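You operate a simulated robot arm through the tools that you are given. There is no shell and no other tool.

You run a simulated robot arm. Do the job below in one go: nothing can be reset, and whatever is moved stays where it is left.

## Task
Stow the three bowls nested in the dresser glass drawer, teal one lowest.
Fine: the grey one on top; the drawer ends shut. Where these are worked on the way, their far stop is far enough and under half their travel is too little: dresser glass drawer.

It is judged by the outcome, as a careful person would: the job done as asked, and still so three seconds after it is handed in. It fails if anything else is knocked over, pushed out of place, dropped, spilled or broken.

## Robot
A 6-joint arm with a two-finger gripper, fixed in place. Base frame: the origin is on the floor under the middle of its stand, x ahead of it, y to its left, z up. Readings come in mm, degrees, newtons and seconds.
It reaches about 1572 mm from its shoulder. Its first joint turns from -166.0 to 166.0 degrees. Payload 2.45 kg.
The tool frame sits at the grasp point between the pads (the TCP): z along the fingers, y along the line on which they close. The tips reach 20 mm beyond it. The gripper opens to 140 mm; its body begins 168 mm behind the TCP.
Orientation is told as [roll, pitch, yaw] about the base's x, y, z axes, in that order, counted from this pose: with the fingers straight down and closing along the base's y, the tool's x points along the base's -x, its y along +y and its z along -z.

## Interface
- The arm moves only by the tool nudge_tool. Its argument "increments" is text: rows parted by semicolons, each of 7 numbers parted by spaces: the shift along the tool's x, y, z in units of 40 mm (1.0 is 40 mm), then the turn, a rotation vector about the tool's x, y, z in units of 5 degrees (1.0 is 5 degrees), then the finger opening in cm, from 0 to 14. In form: tx ty tz ax ay az grip; .... A call has 1 to 20 rows; each row shifts and turns the commanded pose from where the row before left it, along the tool's axes as they then stand. A call with a number of a shift or a turn outside -1 to 1 is refused whole. Each row takes 0.2 s and may step no farther than 50 mm and 8.6 degrees from the row before; otherwise, or with a gripper value out of range, the whole call is refused. Where a pose cannot be reached the arm comes as near as it can. A force on the tool above 40 N (or 10 N above the force at the start of the call, whichever is more), or a blocked arm, ends the call early, and 0.2 s more pass. The fingers move at their own pace (about 45 mm/s each) and stop on an object; they squeeze with about 26 N. The grip force told is the motor's: it shows also when the fingers shut on nothing. Time passes only in rows, and 0.2 s behind the last, so rows that do not move let the fingers close. It gives the time, the measured TCP pose, the force on the tool (base axes), the opening and the grip force at its end, in the units of the frame above (readings bear some noise), with the torque about the TCP (base axes, N m) and any sound that the robot's microphone picked up, and new pictures: "views" is both (left out), scene, wrist or none.
- Cameras (640 x 400 px; columns grow to the right, rows downward): "scene" is fixed at [50.5, 499.2, 1523.4]; the picture's right is [0.31, -0.95, 0.00], its down [-0.34, -0.11, -0.93] and it looks along [0.89, 0.29, -0.36] (base axes); focal length 299 px, centre (320, 200). "wrist" rides on the gripper at [78, 11, -209] in the tool frame; the picture's right is [-0.14, 0.99, 0.00], its down [-0.92, -0.13, -0.37] and it looks along [-0.37, -0.05, 0.93] (tool axes); focal length 280 px, centre (320, 200). There is no depth. A picture from a camera that has moved, and an enlarged one, comes with that camera's place and axes in the base frame and with its lens.
- zoom(camera, box): a new picture of the part [left, top, right, bottom] of that camera's present view, enlarged. It takes no simulated time.
- close_job(): hands the job in; it is judged then, once.

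Nothing tells you positions but the pictures and the camera data. Unless the task says otherwise, let go and move clear before handing in.

The tools are called as name(argument=value, ...) on one line, values as JSON. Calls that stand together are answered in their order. nudge_tool: Moves the arm, as the interface text tells. Its arguments: {"type":"object","properties":{"increments":{"type":"string"},"views":{"type":"string","enum":["both","scene","wrist","none"]}},"required":["increments"]} The other tools are called the same way: zoom (camera, box) takes an enlarged picture of a part of a camera's view; close_job () hands the job in.

At the start:

```text
time: 0.0
ee_pos: [611.6, 501.7, 1190.0]
ee_rot: [0.1, 0.0, 0.0]
force: [0.9, -0.9, 0.1]
moment: [0.03, -0.02, 0.02]
opening: 140.0
finger_force: 0.0
```

scene: 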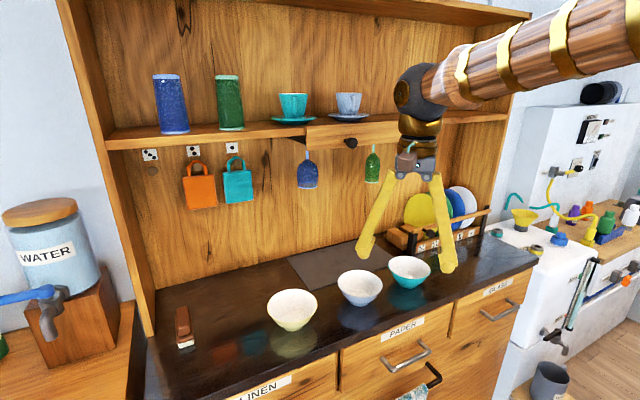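
wrist: 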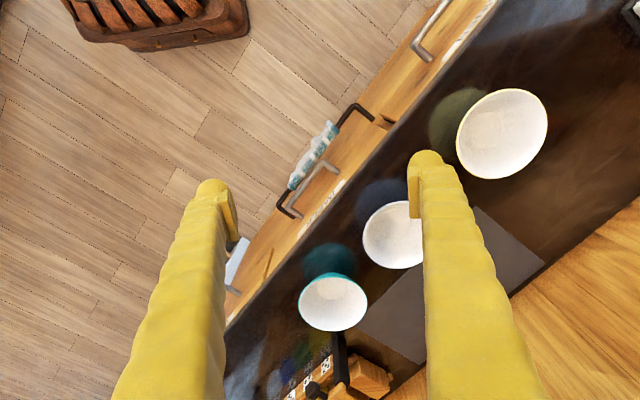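

I see a dresser with three bowls (yellow/cream, blue-grey, teal) on its counter and drawers labelled LINEN, PAPER and GLASS below. I'll look closer before moving.

zoom(camera="scene", box=[220, 230, 560, 400])

zoom(camera="scene", box=[380, 180, 560, 300])

zoom(camera="wrist", box=[200, 50, 600, 400])

```text
1.88 times, centred on (390, 315) of scene
camera zoom: at [50.5, 499.2, 1523.4], right [0.31, -0.95, 0.0], down [-0.34, -0.11, -0.93], along [0.89, 0.29, -0.36], focal length 563 px, centre (188, -16)
```

zoom: 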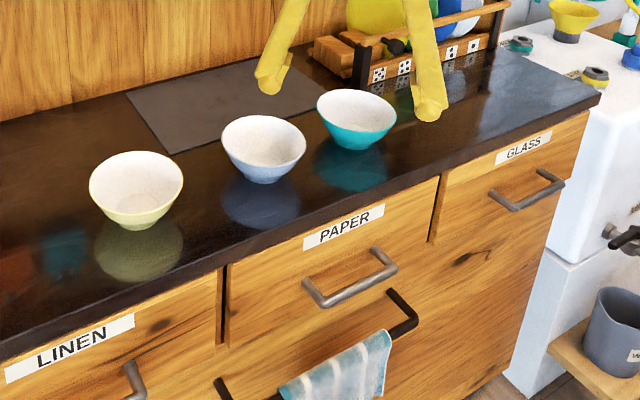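

```text
3.33 times, centred on (470, 240) of scene
camera zoom: at [50.5, 499.2, 1523.4], right [0.31, -0.95, 0.0], down [-0.34, -0.11, -0.93], along [0.89, 0.29, -0.36], focal length 998 px, centre (-180, 67)
```

zoom: 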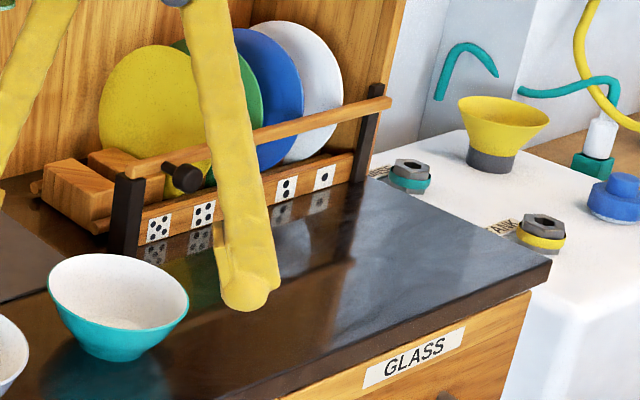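

```text
1.14 times, centred on (400, 225) of wrist
camera zoom: at [534.1, 512.4, 1397.0], right [0.14, 0.99, 0.0], down [0.92, -0.13, 0.37], along [0.37, -0.05, -0.93], focal length 320 px, centre (229, 171)
```

zoom: 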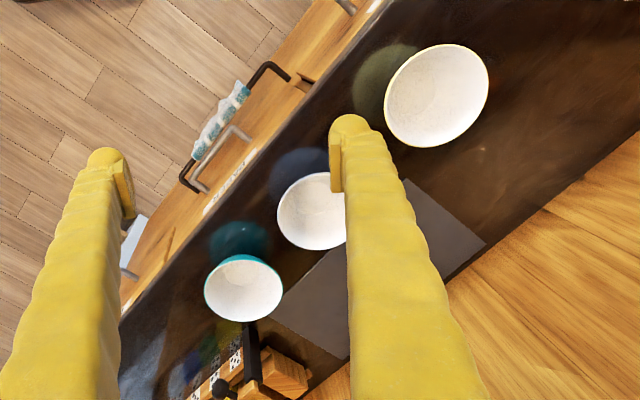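

The bowls' rims triangulate to roughly teal (910,481), blue-grey (781,613) and cream (638,770), with rims near z≈975. Next I'll check the finger shape and the GLASS handle more closely.

zoom(camera="scene", box=[340, 130, 470, 280])

zoom(camera="scene", box=[430, 260, 550, 350])

zoom(camera="wrist", box=[160, 160, 300, 320])

zoom(camera="scene", box=[240, 240, 460, 370])

```text
2.67 times, centred on (405, 205) of scene
camera zoom: at [50.5, 499.2, 1523.4], right [0.31, -0.95, 0.0], down [-0.34, -0.11, -0.93], along [0.89, 0.29, -0.36], focal length 798 px, centre (93, 187)
```

zoom: 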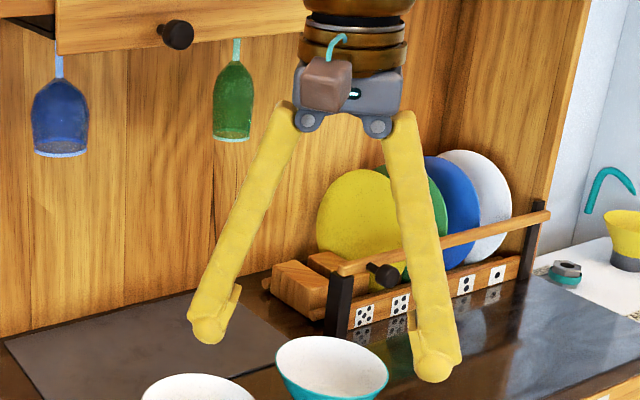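

```text
4.44 times, centred on (490, 305) of scene
camera zoom: at [50.5, 499.2, 1523.4], right [0.31, -0.95, 0.0], down [-0.34, -0.11, -0.93], along [0.89, 0.29, -0.36], focal length 1330 px, centre (-436, -267)
```

zoom: 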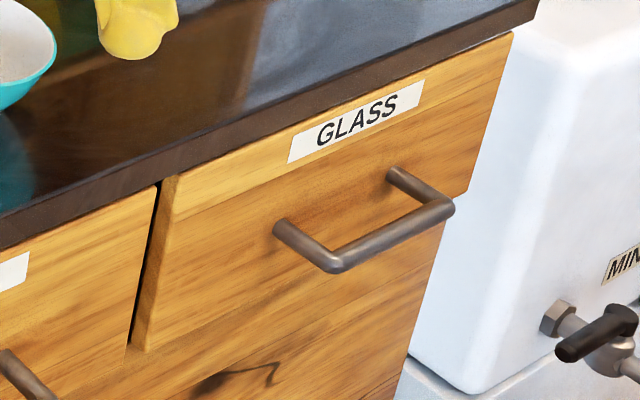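

```text
2.50 times, centred on (230, 240) of wrist
camera zoom: at [534.1, 512.4, 1397.0], right [0.14, 0.99, 0.0], down [0.92, -0.13, 0.37], along [0.37, -0.05, -0.93], focal length 701 px, centre (545, 100)
```

zoom: 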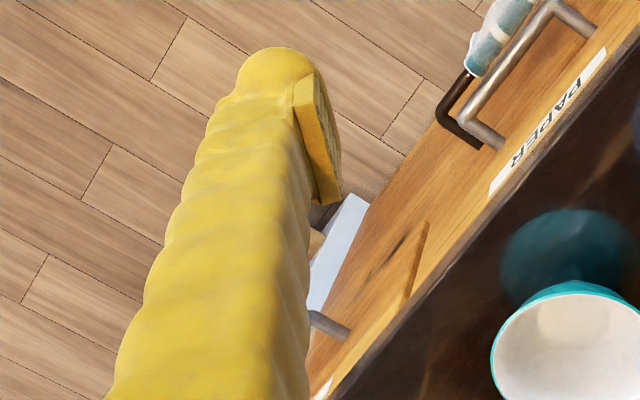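

```text
2.91 times, centred on (350, 305) of scene
camera zoom: at [50.5, 499.2, 1523.4], right [0.31, -0.95, 0.0], down [-0.34, -0.11, -0.93], along [0.89, 0.29, -0.36], focal length 871 px, centre (233, -106)
```

zoom: 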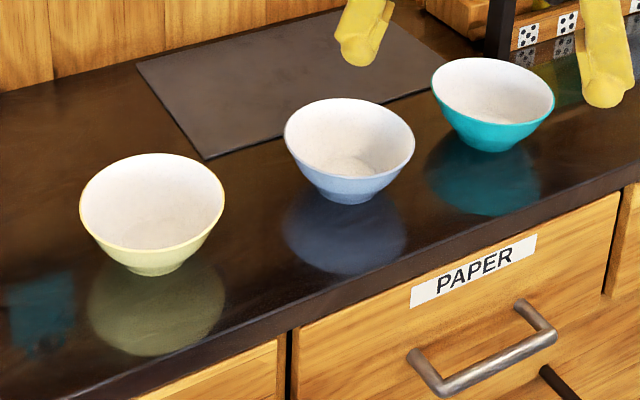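

The dresser front runs at about 45° (normal toward the robot), and the GLASS handle bar comes out near (1037,141,782). I'll move the arm toward that drawer in free space and turn the tool to the dresser's angle.

nudge_tool(increments="-0.5 -0.9 0 0 0 0 14; -0.5 -0.9 0 0 0 0 14; -0.5 -0.9 0 0 0 0 14; -0.5 -0.9 0 0 0 0 14; -0.5 -0.9 0 0 0 0 14; -0.5 -0.9 0 0 0 0 14; -0.5 -0.9 0 0 0 0 14; -0.5 -0.9 0 0 0 0 14; -0.5 -0.9 0 0 0 0 14; -0.5 -0.9 0 0 0 0 14; -0.5 -0.9 0 0 0 0 14; 0 0 0 0 0 1 14; 0 0 0 0 0 1 14; 0 0 0 0 0 1 14; 0 0 0 0 0 1 14; 0 0 0 0 0 1 14; 0 0 0 0 0 1 14; 0 0 0 0 0 1 14; 0 0 0 0 0 1 14; 0 0 0 0 0 1 14")

```text
time: 4.2
ee_pos: [831.9, 107.3, 1188.5]
ee_rot: [0.0, 0.0, -45.1]
force: [0.2, 1.0, 0.8]
moment: [0.0, 0.0, 0.0]
opening: 140.1
finger_force: 0.0
camera wrist: at [784.7, 168.5, 1396.6], right [0.8, 0.6, 0.0], down [0.56, -0.74, 0.37], along [0.22, -0.29, -0.93], focal length 280 px, centre (320, 200)
```

scene: 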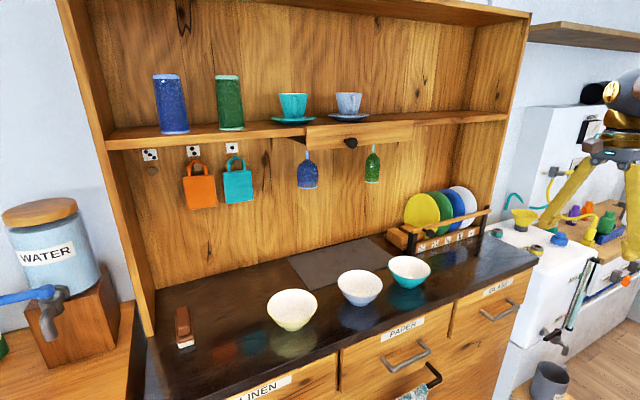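
wrist: 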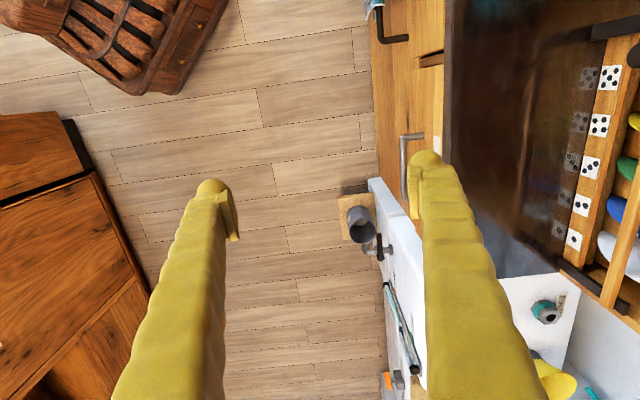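

The arm is now in front of the GLASS drawer with fingers down. I'll zoom in on the handle in both cameras to fix its position.

zoom(camera="wrist", box=[360, 100, 480, 220])

zoom(camera="scene", box=[460, 270, 540, 340])

zoom(camera="wrist", box=[100, 150, 540, 400])

```text
3.33 times, centred on (420, 160) of wrist
camera zoom: at [784.7, 168.5, 1396.6], right [0.8, 0.6, 0.0], down [0.56, -0.74, 0.37], along [0.22, -0.29, -0.93], focal length 935 px, centre (-13, 333)
```

zoom: 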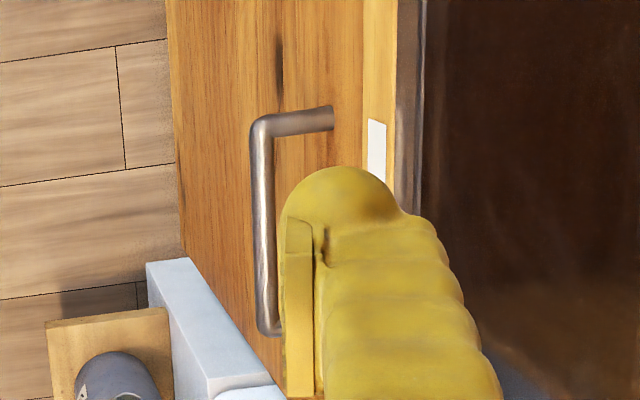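

```text
5.71 times, centred on (500, 305) of scene
camera zoom: at [50.5, 499.2, 1523.4], right [0.31, -0.95, 0.0], down [-0.34, -0.11, -0.93], along [0.89, 0.29, -0.36], focal length 1710 px, centre (-709, -400)
```

zoom: 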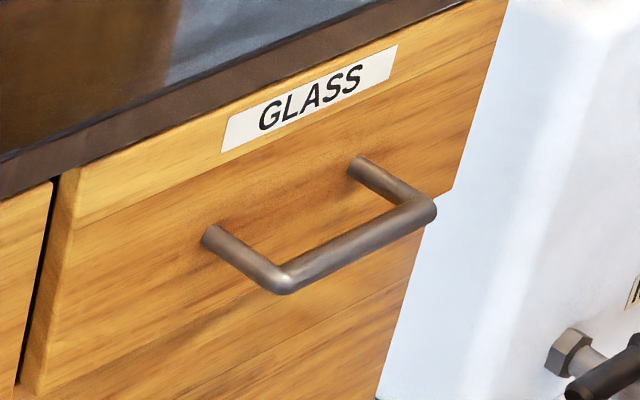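

```text
1.45 times, centred on (320, 275) of wrist
camera zoom: at [784.7, 168.5, 1396.6], right [0.8, 0.6, 0.0], down [0.56, -0.74, 0.37], along [0.22, -0.29, -0.93], focal length 408 px, centre (320, 91)
```

zoom: 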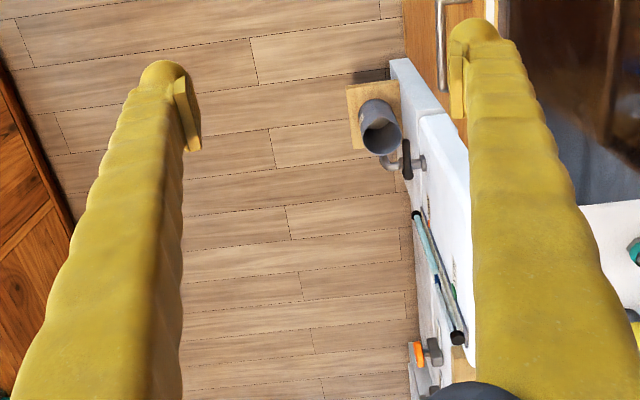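

The handle bar's centre is about (1039,142,783), running along the dresser front. I'll line up with it and tip the gripper horizontal so the fingers close above and below the bar.

nudge_tool(increments="-0.6 0 0.9 0 0 0 14; -0.6 0 0.9 0 0 0 12; -0.6 0 0.9 0 0 0 10; -0.6 0 0.9 0 0 0 8; -0.6 0 0.9 0 0 0 7; 0 0 0 -1 0 0 7; 0 0 0 -1 0 0 7; 0 0 0 -1 0 0 7; 0 0 0 -1 0 0 7; 0 0 0 -1 0 0 7; 0 0 0 -1 0 0 7; 0 0 0 -1 0 0 7; 0 0 0 -1 0 0 7; 0 0 0 -1 0 0 7")

nudge_tool(increments="0 0 0 -1 0 0 7; 0 0 0 -1 0 0 7; 0 0 0 -1 0 0 7; 0 0 0 -1 0 0 7; 0 0 0 -1 0 0 7; 0 0 0 -1 0 0 7; 0 0 0 -1 0 0 7; 0 0 0 -1 0 0 7; 0 0 0 -1 0 0 7")

```text
time: 7.2
ee_pos: [917.6, 21.7, 1009.7]
ee_rot: [45.1, 0.0, -44.9]
force: [-0.3, -0.3, 0.7]
moment: [-0.02, 0.0, 0.0]
opening: 70.1
finger_force: 0.0
camera wrist: at [762.8, -23.5, 1163.4], right [0.59, 0.4, 0.7], down [0.4, -0.9, 0.17], along [0.7, 0.18, -0.69], focal length 280 px, centre (320, 200)
```

scene: 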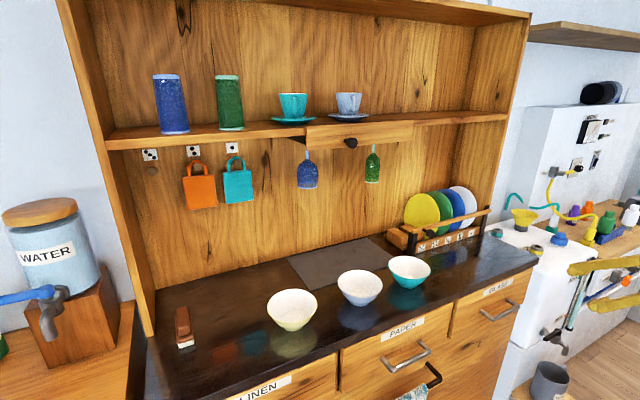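
wrist: 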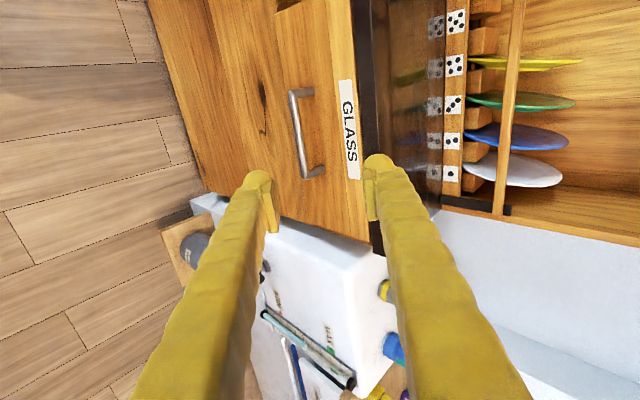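

```text
time: 9.2
ee_pos: [916.9, 21.7, 1009.5]
ee_rot: [90.0, 0.0, -45.2]
force: [0.2, 0.3, -0.5]
moment: [-0.06, 0.01, 0.01]
opening: 70.1
finger_force: 0.0
camera wrist: at [714.1, -72.1, 1018.3], right [0.1, -0.1, 0.99], down [0.39, -0.91, -0.13], along [0.92, 0.4, -0.05], focal length 280 px, centre (320, 200)
```

scene: 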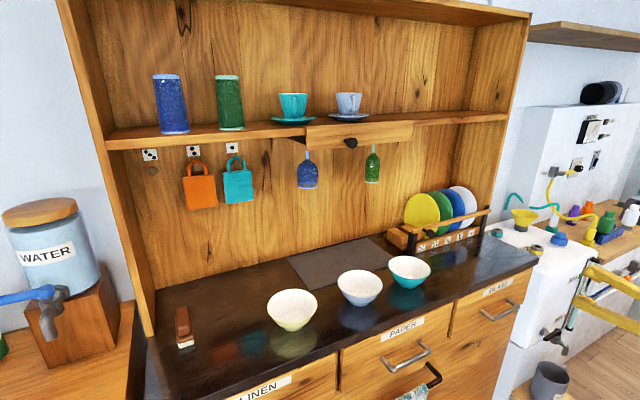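
wrist: 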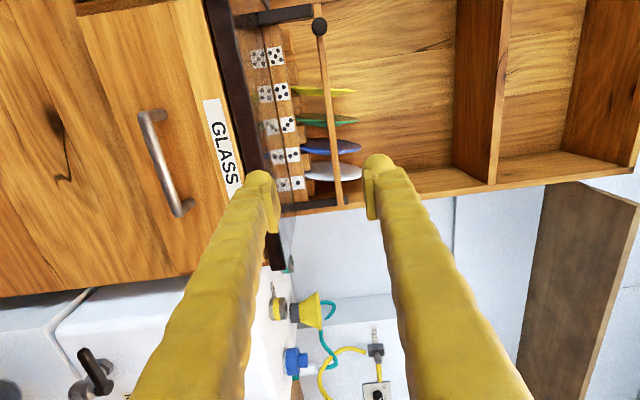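

The gripper is now horizontal and pointing at the dresser. I'll lower it to handle height and check alignment before going in.

nudge_tool(increments="0 -0.95 0 0 0 0 7; 0 -0.95 0 0 0 0 7; 0 -0.95 0 0 0 0 7; 0 -0.95 0 0 0 0 7; 0 -0.95 0 0 0 0 7; 0 -0.9 0 0 0 0 7; 0 0 0 0 0 0 7")

zoom(camera="wrist", box=[160, 60, 480, 260])

```text
time: 10.8
ee_pos: [917.0, 22.8, 783.7]
ee_rot: [90.0, 0.0, -45.0]
force: [0.5, 0.1, -0.2]
moment: [0.02, -0.02, 0.03]
opening: 69.9
finger_force: 0.1
camera wrist: at [713.8, -71.3, 791.4], right [0.1, -0.1, 0.99], down [0.39, -0.91, -0.13], along [0.92, 0.4, -0.05], focal length 280 px, centre (320, 200)
```

scene: 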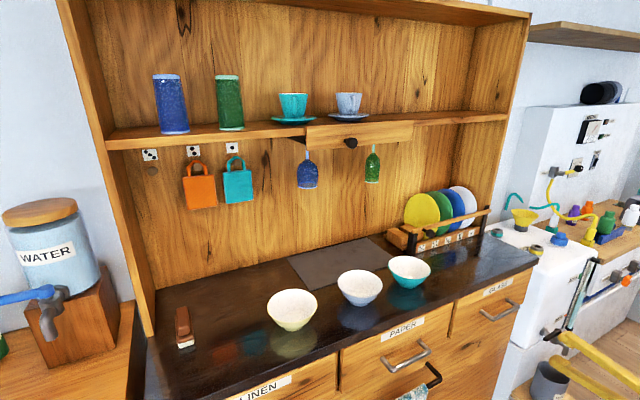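
wrist: 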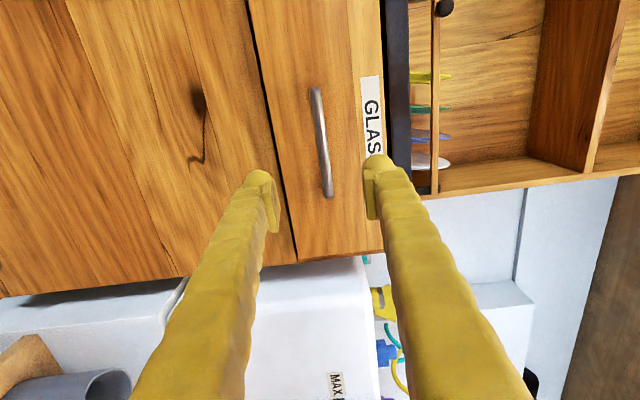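

```text
2.00 times, centred on (320, 160) of wrist
camera zoom: at [713.8, -71.3, 791.4], right [0.1, -0.1, 0.99], down [0.39, -0.91, -0.13], along [0.92, 0.4, -0.05], focal length 561 px, centre (320, 280)
```

zoom: 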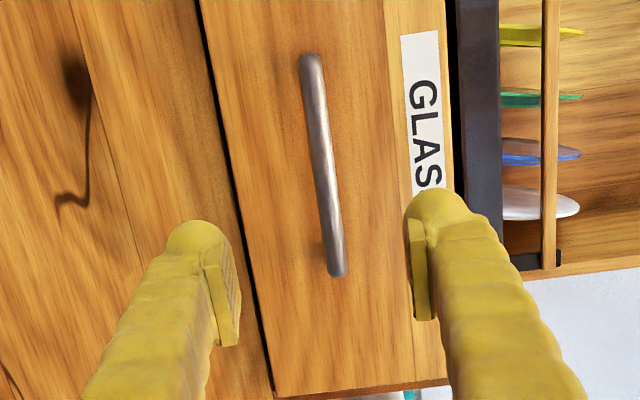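

The bar sits between the fingers, about 4 mm above centre. I'll advance so the pads straddle it.

nudge_tool(increments="0.1 0.1 0 0 0 0 6; 0 0 1 0 0 0 6; 0 0 1 0 0 0 6; 0 0 1 0 0 0 6; 0 0 0.7 0 0 0 6; 0 0 0.5 0 0 0 6; 0 0 0 0 0 0 6")

zoom(camera="wrist", box=[200, 80, 440, 260])

```text
time: 12.4
ee_pos: [1031.5, 144.3, 787.6]
ee_rot: [90.0, 0.1, -45.0]
force: [0.4, 0.5, -0.3]
moment: [0.03, 0.04, -0.01]
opening: 60.0
finger_force: 0.1
camera wrist: at [830.3, 50.5, 796.5], right [0.1, -0.1, 0.99], down [0.39, -0.91, -0.13], along [0.92, 0.4, -0.05], focal length 280 px, centre (320, 200)
```

scene: 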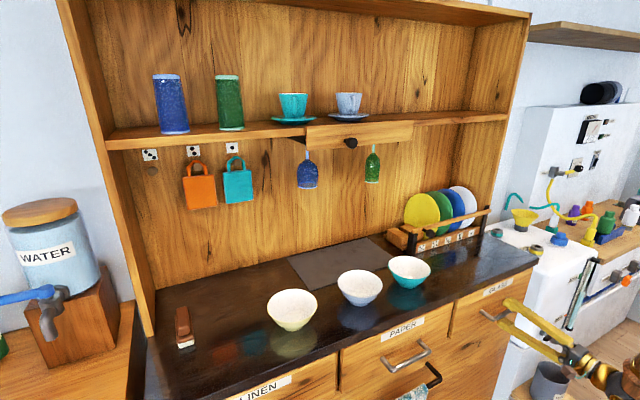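
wrist: 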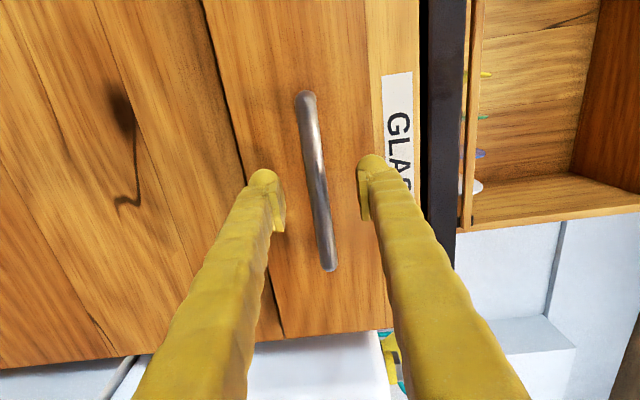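

```text
2.22 times, centred on (320, 170) of wrist
camera zoom: at [830.3, 50.5, 796.5], right [0.1, -0.1, 0.99], down [0.39, -0.91, -0.13], along [0.92, 0.4, -0.05], focal length 623 px, centre (320, 267)
```

zoom: 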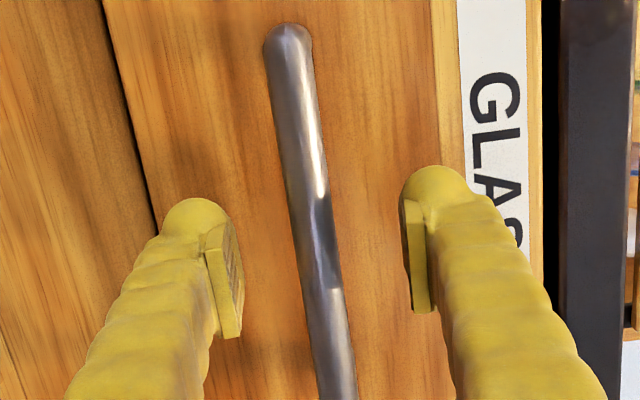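

The bar is centred between the pads, so I'll close on it.

nudge_tool(increments="0 0 0 0 0 0 0; 0 0 0 0 0 0 0; 0 0 0 0 0 0 0; 0 0 0 0 0 0 0; 0 0 0 0 0 0 0", views="wrist")

```text
time: 13.6
ee_pos: [1032.7, 144.0, 788.1]
ee_rot: [90.0, 0.0, -44.9]
force: [1.3, -1.8, -14.3]
moment: [-0.7, -0.6, -0.08]
opening: 13.5
finger_force: 40.3
camera wrist: at [830.0, 50.3, 795.8], right [0.1, -0.1, 0.99], down [0.39, -0.91, -0.13], along [0.92, 0.4, -0.05], focal length 280 px, centre (320, 200)
```

wrist: 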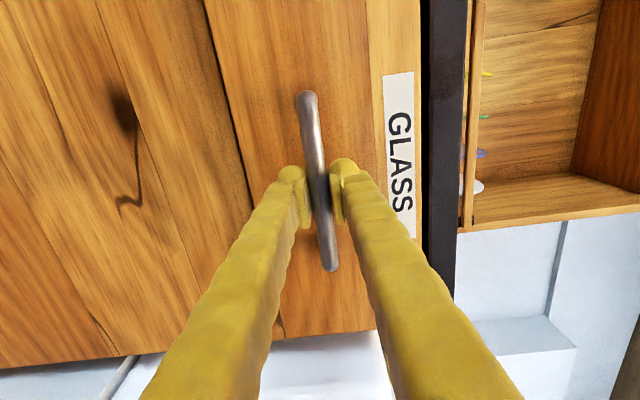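

The bar is gripped at 13.5 mm opening. I'll ease down slightly to relieve the vertical load, then start pulling gently.

nudge_tool(increments="0 -0.05 0 0 0 0 0; 0 -0.03 -0.1 0 0 0 0; 0 0 -0.25 0 0 0 0; 0 0 -0.25 0 0 0 0; 0 0 -0.25 0 0 0 0; 0 0 -0.25 0 0 0 0; 0 0 -0.25 0 0 0 0")

```text
time: 14.9
ee_pos: [1005.9, 117.7, 786.3]
ee_rot: [90.2, -0.1, -44.9]
force: [0.7, 1.1, 8.0]
moment: [0.69, 0.63, -0.12]
opening: 13.9
finger_force: 40.2
stopped in row 6: the force on the tool passed its limit at 41 N (the readings are from after the stop); the commanded pose is now the measured one
camera wrist: at [803.7, 23.4, 794.6], right [0.09, -0.1, 0.99], down [0.39, -0.91, -0.13], along [0.92, 0.4, -0.05], focal length 280 px, centre (320, 200)
```

scene: 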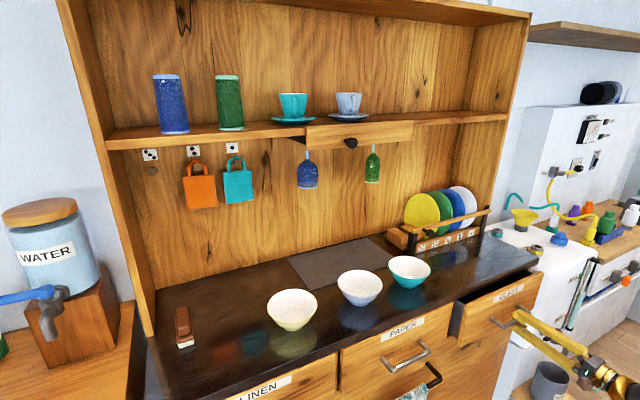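
wrist: 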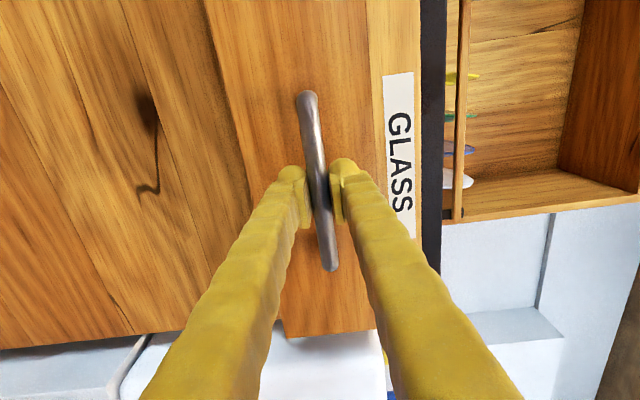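

The drawer has opened about 37 mm, but the pull force hit the limit. I'll carry on more slowly.

nudge_tool(increments="0 0 -0.1 0 0 0 0; 0 0 -0.12 0 0 0 0; 0 0 -0.12 0 0 0 0; 0 0 -0.12 0 0 0 0; 0 0 -0.12 0 0 0 0; 0 0 -0.12 0 0 0 0; 0 0 -0.12 0 0 0 0; 0 0 -0.12 0 0 0 0; 0 0 -0.12 0 0 0 0; 0 0 -0.12 0 0 0 0", views="none")

```text
time: 17.1
ee_pos: [973.7, 84.6, 785.9]
ee_rot: [90.2, 0.0, -44.9]
force: [-8.9, 10.7, 27.1]
moment: [0.75, 0.5, 0.03]
opening: 13.4
finger_force: 39.6
```

The drawer slides well, and the force comes mostly from a small vertical and sideways misalignment. I'll correct those and continue.

nudge_tool(increments="0.02 0.035 0 0 0 0 0; 0 0 -0.12 0 0 0 0; 0 0 -0.12 0 0 0 0; 0 0 -0.12 0 0 0 0; 0 0 -0.12 0 0 0 0; 0 0 -0.12 0 0 0 0; 0 0 -0.12 0 0 0 0", views="none")

```text
time: 18.7
ee_pos: [951.1, 63.5, 786.2]
ee_rot: [90.1, -0.1, -45.0]
force: [13.6, -10.5, -10.8]
moment: [0.56, 0.65, -0.3]
opening: 13.1
finger_force: 39.9
```

nudge_tool(increments="-0.01 -0.01 0 0 0 0 0; 0 0 -0.15 0 0 0 0; 0 0 -0.15 0 0 0 0; 0 0 -0.15 0 0 0 0; 0 0 -0.15 0 0 0 0; 0 0 -0.15 0 0 0 0; 0 0 -0.15 0 0 0 0; 0 0 -0.15 0 0 0 0; 0 0 -0.15 0 0 0 0; 0 0 -0.15 0 0 0 0; 0 0 -0.15 0 0 0 0", views="both")

```text
time: 21.1
ee_pos: [909.3, 21.3, 786.7]
ee_rot: [90.2, -0.1, -44.9]
force: [1.8, 1.2, 1.0]
moment: [0.66, 0.61, -0.04]
opening: 13.2
finger_force: 39.2
camera wrist: at [707.4, -72.7, 794.8], right [0.09, -0.1, 0.99], down [0.39, -0.91, -0.13], along [0.91, 0.4, -0.05], focal length 280 px, centre (320, 200)
```

scene: 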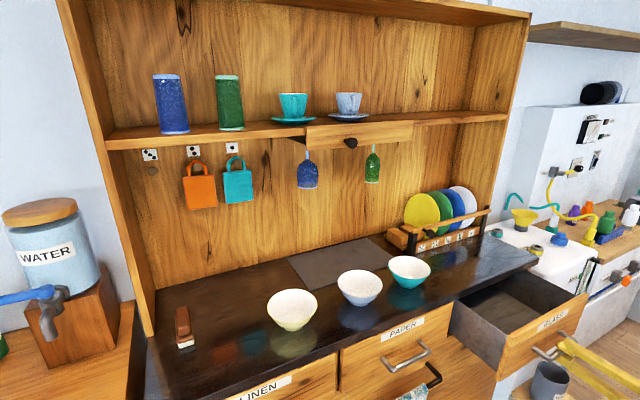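
wrist: 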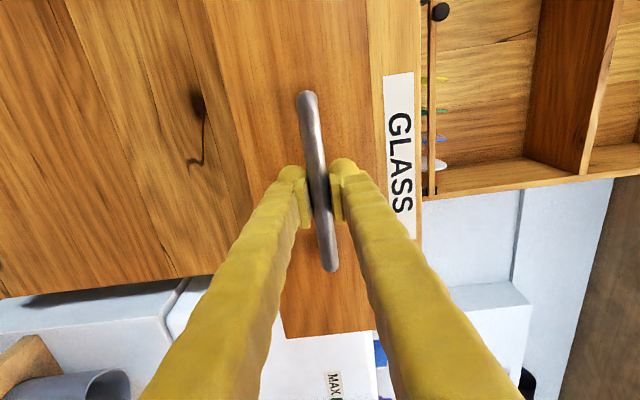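

The drawer is open about 174 mm and looks empty inside. I'll keep pulling toward its far stop.

nudge_tool(increments="0 0 -0.15 0 0 0 0; 0 0 -0.15 0 0 0 0; 0 0 -0.15 0 0 0 0; 0 0 -0.15 0 0 0 0; 0 0 -0.15 0 0 0 0; 0 0 -0.15 0 0 0 0; 0 0 -0.15 0 0 0 0; 0 0 -0.15 0 0 0 0; 0 0 -0.15 0 0 0 0; 0 0 -0.15 0 0 0 0; 0 0 -0.15 0 0 0 0; 0 0 -0.15 0 0 0 0; 0 0 -0.15 0 0 0 0; 0 0 -0.15 0 0 0 0; 0 0 -0.15 0 0 0 0", views="scene")

```text
time: 24.3
ee_pos: [846.1, -42.9, 786.6]
ee_rot: [90.2, -0.1, -45.1]
force: [-9.1, 11.0, 13.3]
moment: [0.65, 0.6, -0.11]
opening: 13.1
finger_force: 39.4
```

scene: 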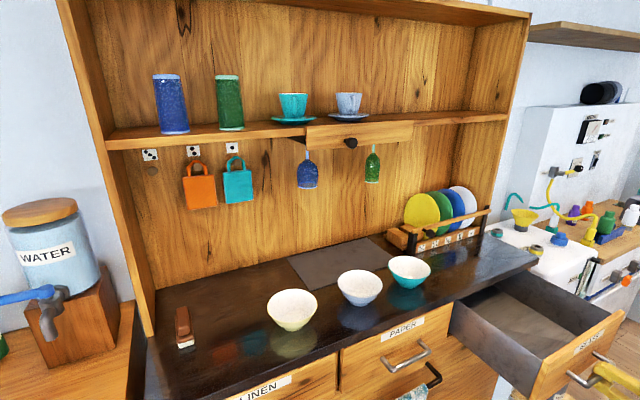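

Still sliding, now at about 264 mm. I'll continue with a small sideways correction.

nudge_tool(increments="0.01 0.015 -0.1 0 0 0 0; 0 0 -0.12 0 0 0 0; 0 0 -0.12 0 0 0 0; 0 0 -0.12 0 0 0 0; 0 0 -0.12 0 0 0 0; 0 0 -0.12 0 0 0 0; 0 0 -0.12 0 0 0 0; 0 0 -0.12 0 0 0 0; 0 0 -0.12 0 0 0 0; 0 0 -0.12 0 0 0 0; 0 0 -0.12 0 0 0 0; 0 0 -0.12 0 0 0 0; 0 0 -0.12 0 0 0 0", views="scene")

```text
time: 26.0
ee_pos: [823.7, -64.5, 786.5]
ee_rot: [90.1, -0.1, -44.8]
force: [9.5, 4.7, -3.8]
moment: [0.65, 0.67, 0.03]
opening: 13.1
finger_force: 39.5
stopped in row 8: the force on the tool passed its limit at 60 N (the readings are from after the stop); the commanded pose is now the measured one
```

scene: 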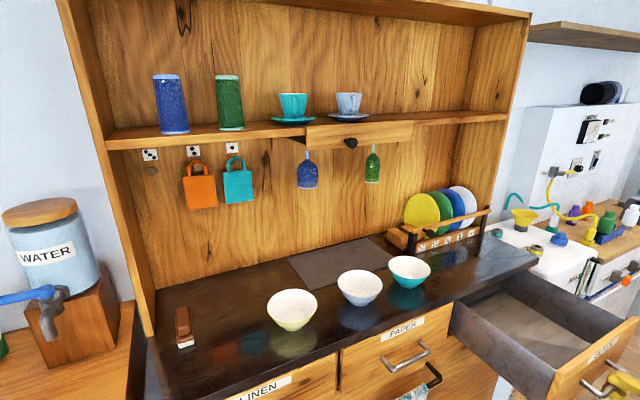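

The drawer hit its far stop after about 295 mm. I'll release the handle and back straight off.

nudge_tool(increments="0 0 0 0 0 0 6; 0 0 0 0 0 0 6; 0 0 0 0 0 0 6; 0 0 0 0 0 0 6; 0 0 -0.5 0 0 0 6; 0 0 -1 0 0 0 6; 0 0 -1 0 0 0 6; 0 0 -1 0 0 0 6; 0 0 0 0 0 0 6")

zoom(camera="scene", box=[430, 260, 640, 400])

```text
time: 28.0
ee_pos: [724.3, -164.6, 786.6]
ee_rot: [90.0, -0.2, -44.7]
force: [-0.4, -1.0, 0.4]
moment: [0.01, 0.01, 0.0]
opening: 60.2
finger_force: 0.0
camera wrist: at [522.5, -258.9, 794.7], right [0.09, -0.1, 0.99], down [0.39, -0.91, -0.13], along [0.91, 0.4, -0.05], focal length 280 px, centre (320, 200)
```

scene: 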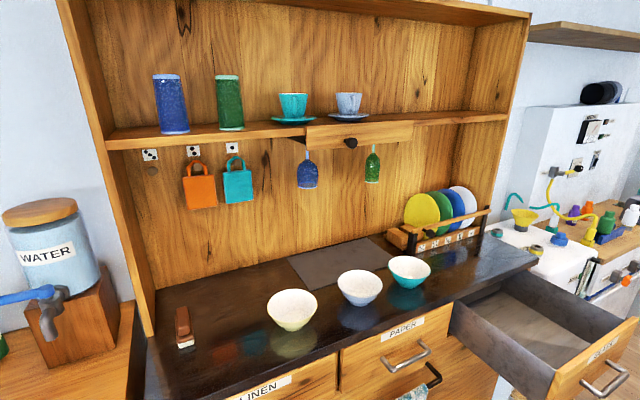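
wrist: 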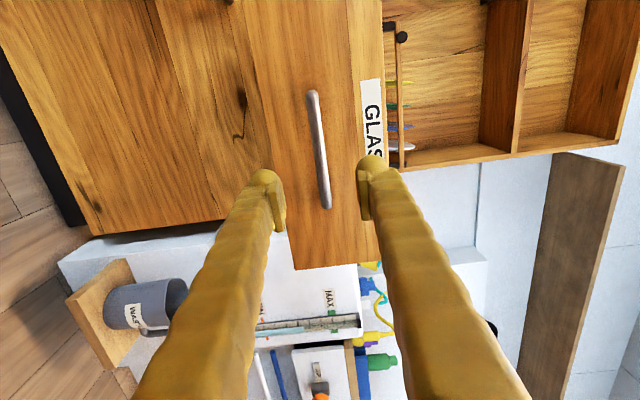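

```text
2.86 times, centred on (535, 330) of scene
camera zoom: at [50.5, 499.2, 1523.4], right [0.31, -0.95, 0.0], down [-0.34, -0.11, -0.93], along [0.89, 0.29, -0.36], focal length 855 px, centre (-294, -171)
```

zoom: 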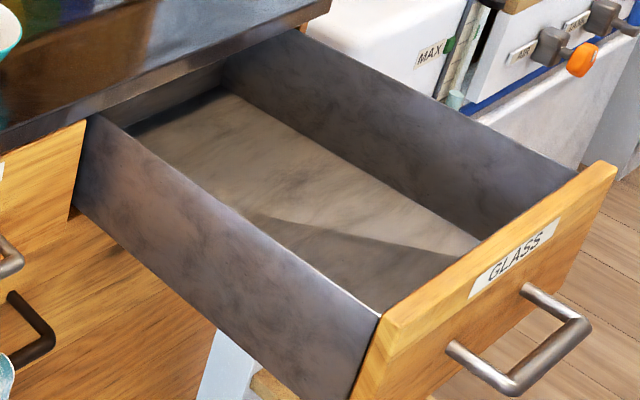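

The drawer is fully open and empty: floor z≈738, side walls ≈878, interior p≈440–795. Now I'll raise the tool and turn the fingers back down.

nudge_tool(increments="0 0.95 0 0 0 0 6; 0 0.95 0 0 0 0 6; 0 0.95 0 0 0 0 6; 0 0.95 0 0 0 0 6; 0 0.95 0 0 0 0 6; 0 0.95 0 0 0 0 6; 0 0.95 0 0 0 0 6; 0 0.95 0 0 0 0 6; 0 0.95 0 0 0 0 6; 0 0.95 0 0 0 0 6", views="none")

nudge_tool(increments="0 0 0 1 0 0 14; 0 0 0 1 0 0 14; 0 0 0 1 0 0 14; 0 0 0 1 0 0 14; 0 0 0 1 0 0 14; 0 0 0 1 0 0 14; 0 0 0 1 0 0 14; 0 0 0 1 0 0 14; 0 0 0 1 0 0 14; 0 0 0 1 0 0 14; 0 0 0 1 0 0 14; 0 0 0 1 0 0 14; 0 0 0 1 0 0 14; 0 0 0 1 0 0 14; 0 0 0 1 0 0 14; 0 0 0 1 0 0 14; 0 0 0 1 0 0 14; 0 0 0 1 0 0 14")

```text
time: 30.2
ee_pos: [723.2, -162.4, 1166.1]
ee_rot: [90.2, -0.1, -44.8]
force: [-0.8, -0.2, 0.7]
moment: [0.04, 0.02, -0.01]
opening: 60.2
finger_force: 0.0
```

```text
time: 34.0
ee_pos: [723.8, -164.3, 1166.3]
ee_rot: [0.2, -0.1, -44.8]
force: [0.8, -0.4, 0.2]
moment: [0.0, 0.03, -0.02]
opening: 140.0
finger_force: 0.1
camera wrist: at [675.9, -102.2, 1373.4], right [0.8, 0.61, 0.0], down [0.56, -0.74, 0.37], along [0.23, -0.29, -0.93], focal length 280 px, centre (320, 200)
```

scene: 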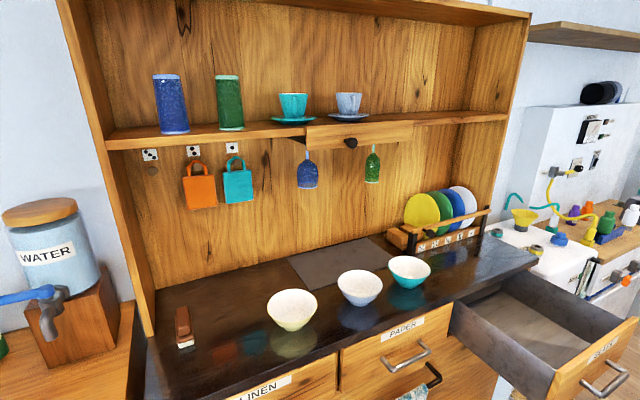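
wrist: 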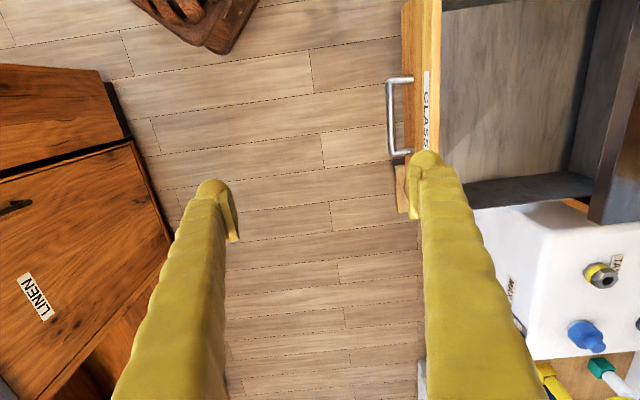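

Tool is vertical again. I'll travel over to the teal bowl, staying well above the counter and short of the hanging glasses.

nudge_tool(increments="0.6 0.9 0 0 0 0 14; 0.6 0.9 0 0 0 0 14; 0.6 0.9 0 0 0 0 14; 0.6 0.9 0 0 0 0 14; 0.6 0.9 0 0 0 0 14; 0.6 0.9 0 0 0 0 14; 0.6 0.9 0 0 0 0 14; 0.6 0.9 0 0 0 0 14; 0.6 0.9 0 0 0 0 14; 0.6 0.9 0 0 0 0 14; 0.6 0.9 0 0 0 0 14; 0.6 0.9 0 0 0 0 14; 0.6 0.9 0 0 0 0 14; 0.32 0.9 0 0 0 0 14; 0 0 0 0 0 0 14")

```text
time: 37.2
ee_pos: [848.7, 422.8, 1167.5]
ee_rot: [0.1, -0.2, -44.8]
force: [0.5, -0.7, 0.6]
moment: [0.03, -0.01, -0.01]
opening: 139.8
finger_force: 0.1
camera wrist: at [801.1, 484.2, 1374.0], right [0.8, 0.61, 0.0], down [0.56, -0.74, 0.37], along [0.23, -0.29, -0.93], focal length 280 px, centre (320, 200)
```

scene: 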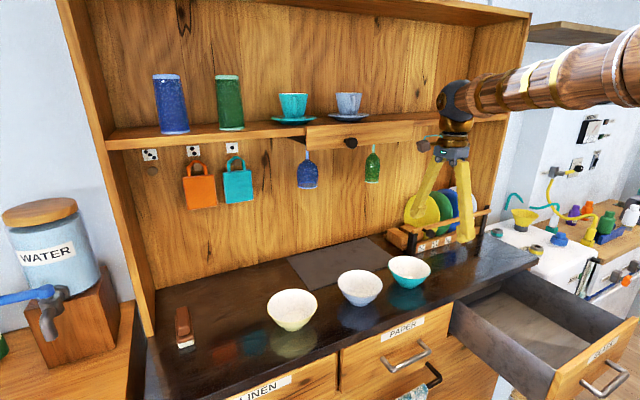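
wrist: 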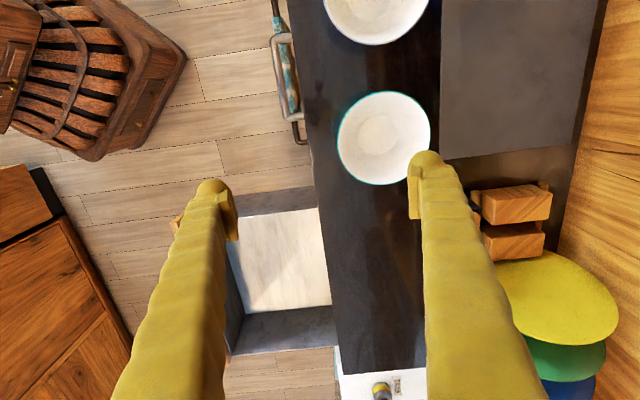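

The teal bowl is clearly visible from above. I'll zoom in to measure its rim.

zoom(camera="wrist", box=[304, 70, 464, 210])

zoom(camera="scene", box=[370, 235, 450, 305])

```text
2.86 times, centred on (384, 140) of wrist
camera zoom: at [801.1, 484.2, 1374.0], right [0.8, 0.61, 0.0], down [0.56, -0.74, 0.37], along [0.23, -0.29, -0.93], focal length 801 px, centre (137, 371)
```

zoom: 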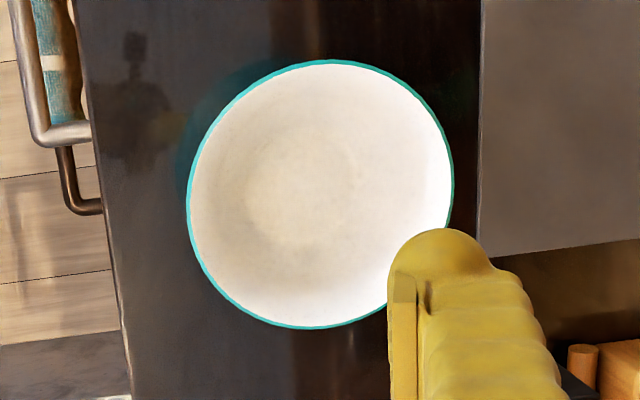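

```text
5.71 times, centred on (410, 270) of scene
camera zoom: at [50.5, 499.2, 1523.4], right [0.31, -0.95, 0.0], down [-0.34, -0.11, -0.93], along [0.89, 0.29, -0.36], focal length 1710 px, centre (-194, -200)
```

zoom: 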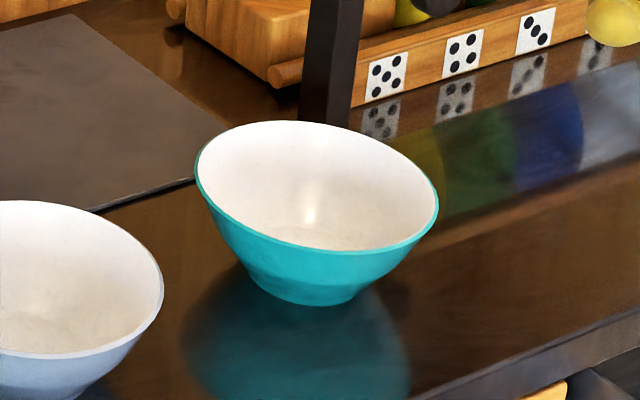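

Teal rim: centre at tool offset about (-3, 90), diameter about 131 mm, height z≈978, counter z≈919. The fingers can straddle the rim (140 mm), so I'll check the pad shape to see how deep to grip.

zoom(camera="scene", box=[395, 130, 495, 250])

zoom(camera="wrist", box=[160, 130, 480, 290])

```text
3.33 times, centred on (445, 190) of scene
camera zoom: at [50.5, 499.2, 1523.4], right [0.31, -0.95, 0.0], down [-0.34, -0.11, -0.93], along [0.89, 0.29, -0.36], focal length 998 px, centre (-97, 233)
```

zoom: 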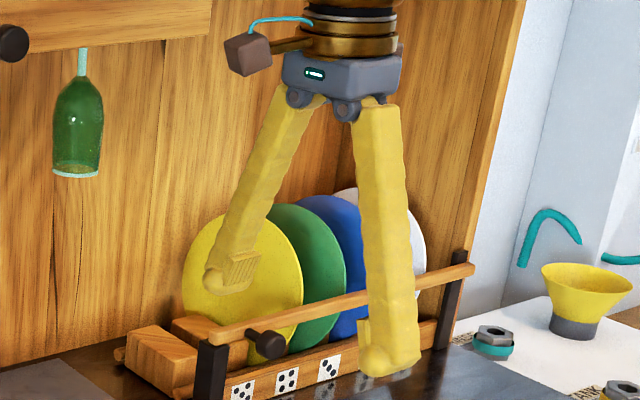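

```text
2.00 times, centred on (320, 210) of wrist
camera zoom: at [801.1, 484.2, 1374.0], right [0.8, 0.61, 0.0], down [0.56, -0.74, 0.37], along [0.23, -0.29, -0.93], focal length 561 px, centre (320, 180)
```

zoom: 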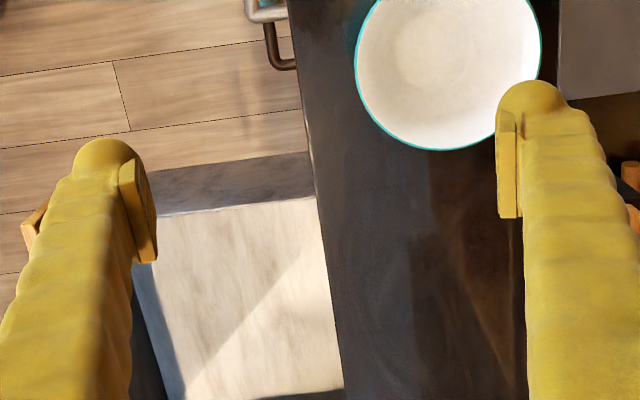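

The pads are about 25 mm tall (TCP ±12 mm), with the finger tips set back below them. I'll come down beside the teal bowl's widest part (offset to its right) and re-measure up close before sliding in.

nudge_tool(increments="-0.4 0.565 0.75 0 0 0 14; -0.4 0.565 0.75 0 0 0 14; -0.4 0.565 0.75 0 0 0 14; -0.4 0.565 0.75 0 0 0 14; 0 0 0 0 0 0 14")

zoom(camera="wrist", box=[160, 0, 480, 240])

```text
time: 38.4
ee_pos: [958.3, 441.0, 1047.0]
ee_rot: [0.1, -0.1, -44.9]
force: [0.5, 0.2, 0.8]
moment: [0.0, -0.03, -0.06]
opening: 140.0
finger_force: 0.0
camera wrist: at [910.8, 502.5, 1254.4], right [0.8, 0.61, 0.0], down [0.56, -0.74, 0.37], along [0.23, -0.29, -0.93], focal length 280 px, centre (320, 200)
```

scene: 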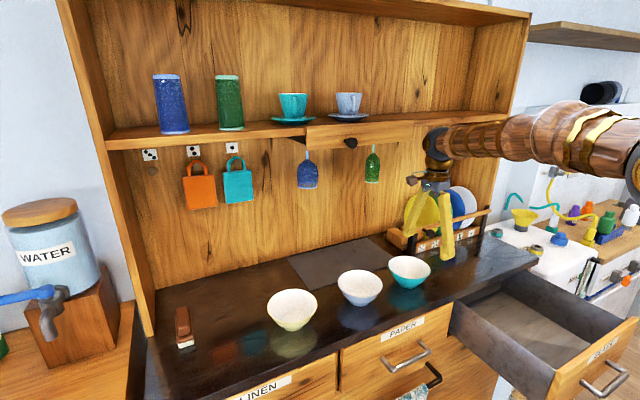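
wrist: 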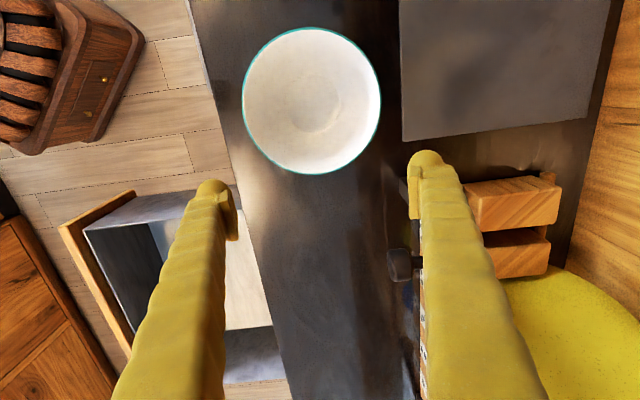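

```text
1.67 times, centred on (320, 120) of wrist
camera zoom: at [910.8, 502.5, 1254.4], right [0.8, 0.61, 0.0], down [0.56, -0.74, 0.37], along [0.23, -0.29, -0.93], focal length 467 px, centre (320, 333)
```

zoom: 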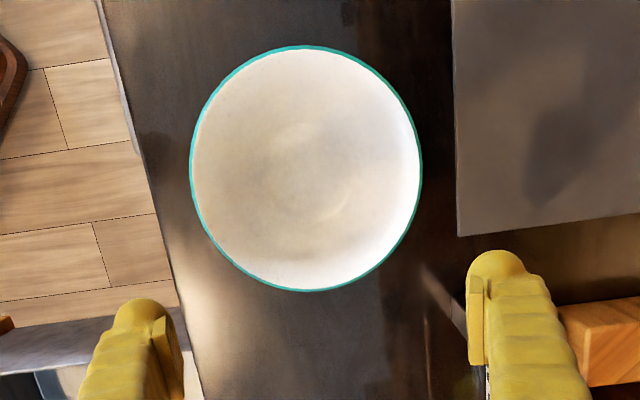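

Two independent measurements agree: teal rim centre (916,484), diameter about 131 mm, z≈977. I'll descend beside it, then slide in so the pads straddle the rim.

nudge_tool(increments="0 0.015 0.8 0 0 0 14; 0 0 0.8 0 0 0 14; 0 0 0 0 0 0 14; 0.5 0 0 0 0 0 14; 0.5 0 0 0 0 0 14; 0.5 0 0 0 0 0 14; 0 0 0 0 0 0 14")

zoom(camera="wrist", box=[160, 60, 480, 300])

zoom(camera="scene", box=[360, 200, 480, 310])

```text
time: 40.0
ee_pos: [916.9, 483.6, 982.8]
ee_rot: [0.1, -0.2, -44.9]
force: [-0.3, 0.4, -0.3]
moment: [-0.02, 0.01, 0.0]
opening: 140.1
finger_force: 0.1
camera wrist: at [868.6, 546.4, 1189.9], right [0.8, 0.61, 0.0], down [0.56, -0.74, 0.37], along [0.23, -0.29, -0.93], focal length 280 px, centre (320, 200)
```

scene: 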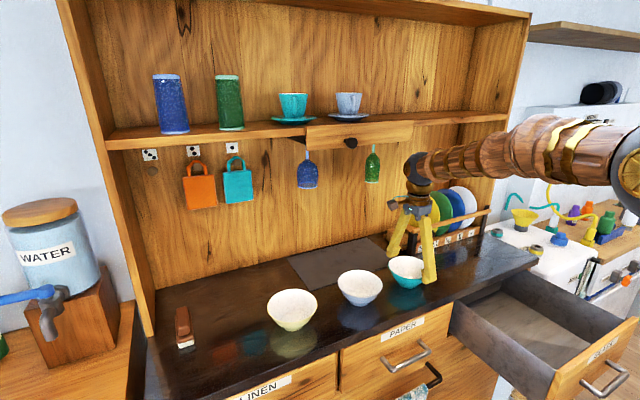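
wrist: 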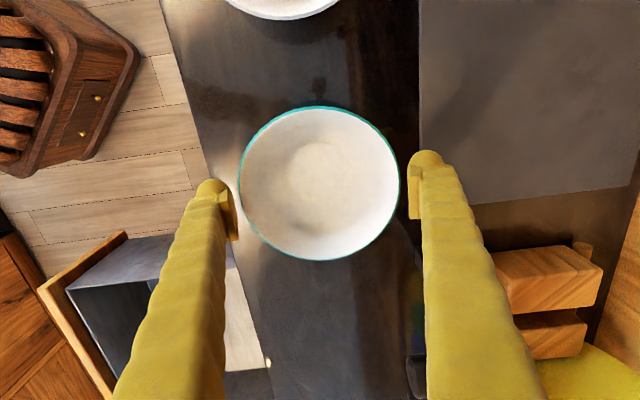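

```text
1.67 times, centred on (320, 180) of wrist
camera zoom: at [868.6, 546.4, 1189.9], right [0.8, 0.61, 0.0], down [0.56, -0.74, 0.37], along [0.23, -0.29, -0.93], focal length 467 px, centre (320, 233)
```

zoom: 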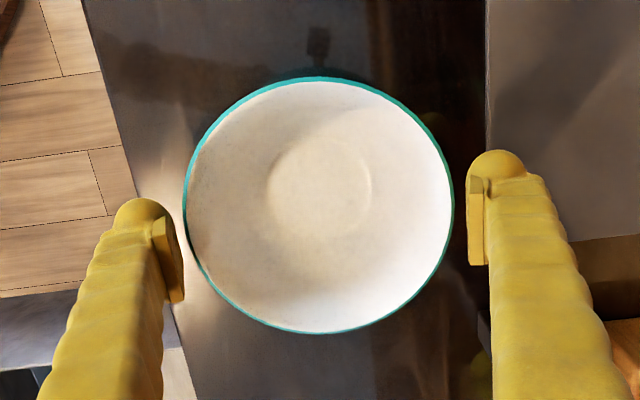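

```text
3.64 times, centred on (420, 255) of scene
camera zoom: at [50.5, 499.2, 1523.4], right [0.31, -0.95, 0.0], down [-0.34, -0.11, -0.93], along [0.89, 0.29, -0.36], focal length 1088 px, centre (-44, 0)
```

zoom: 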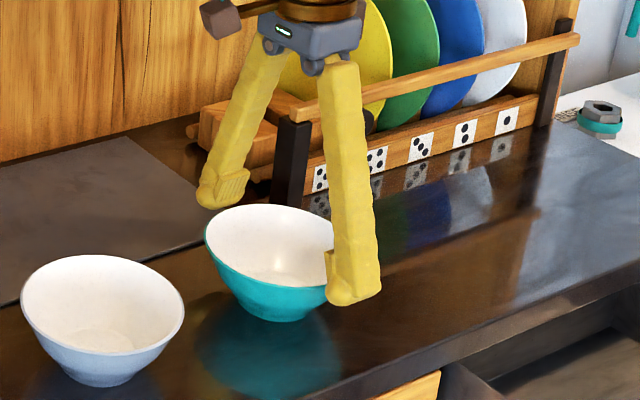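

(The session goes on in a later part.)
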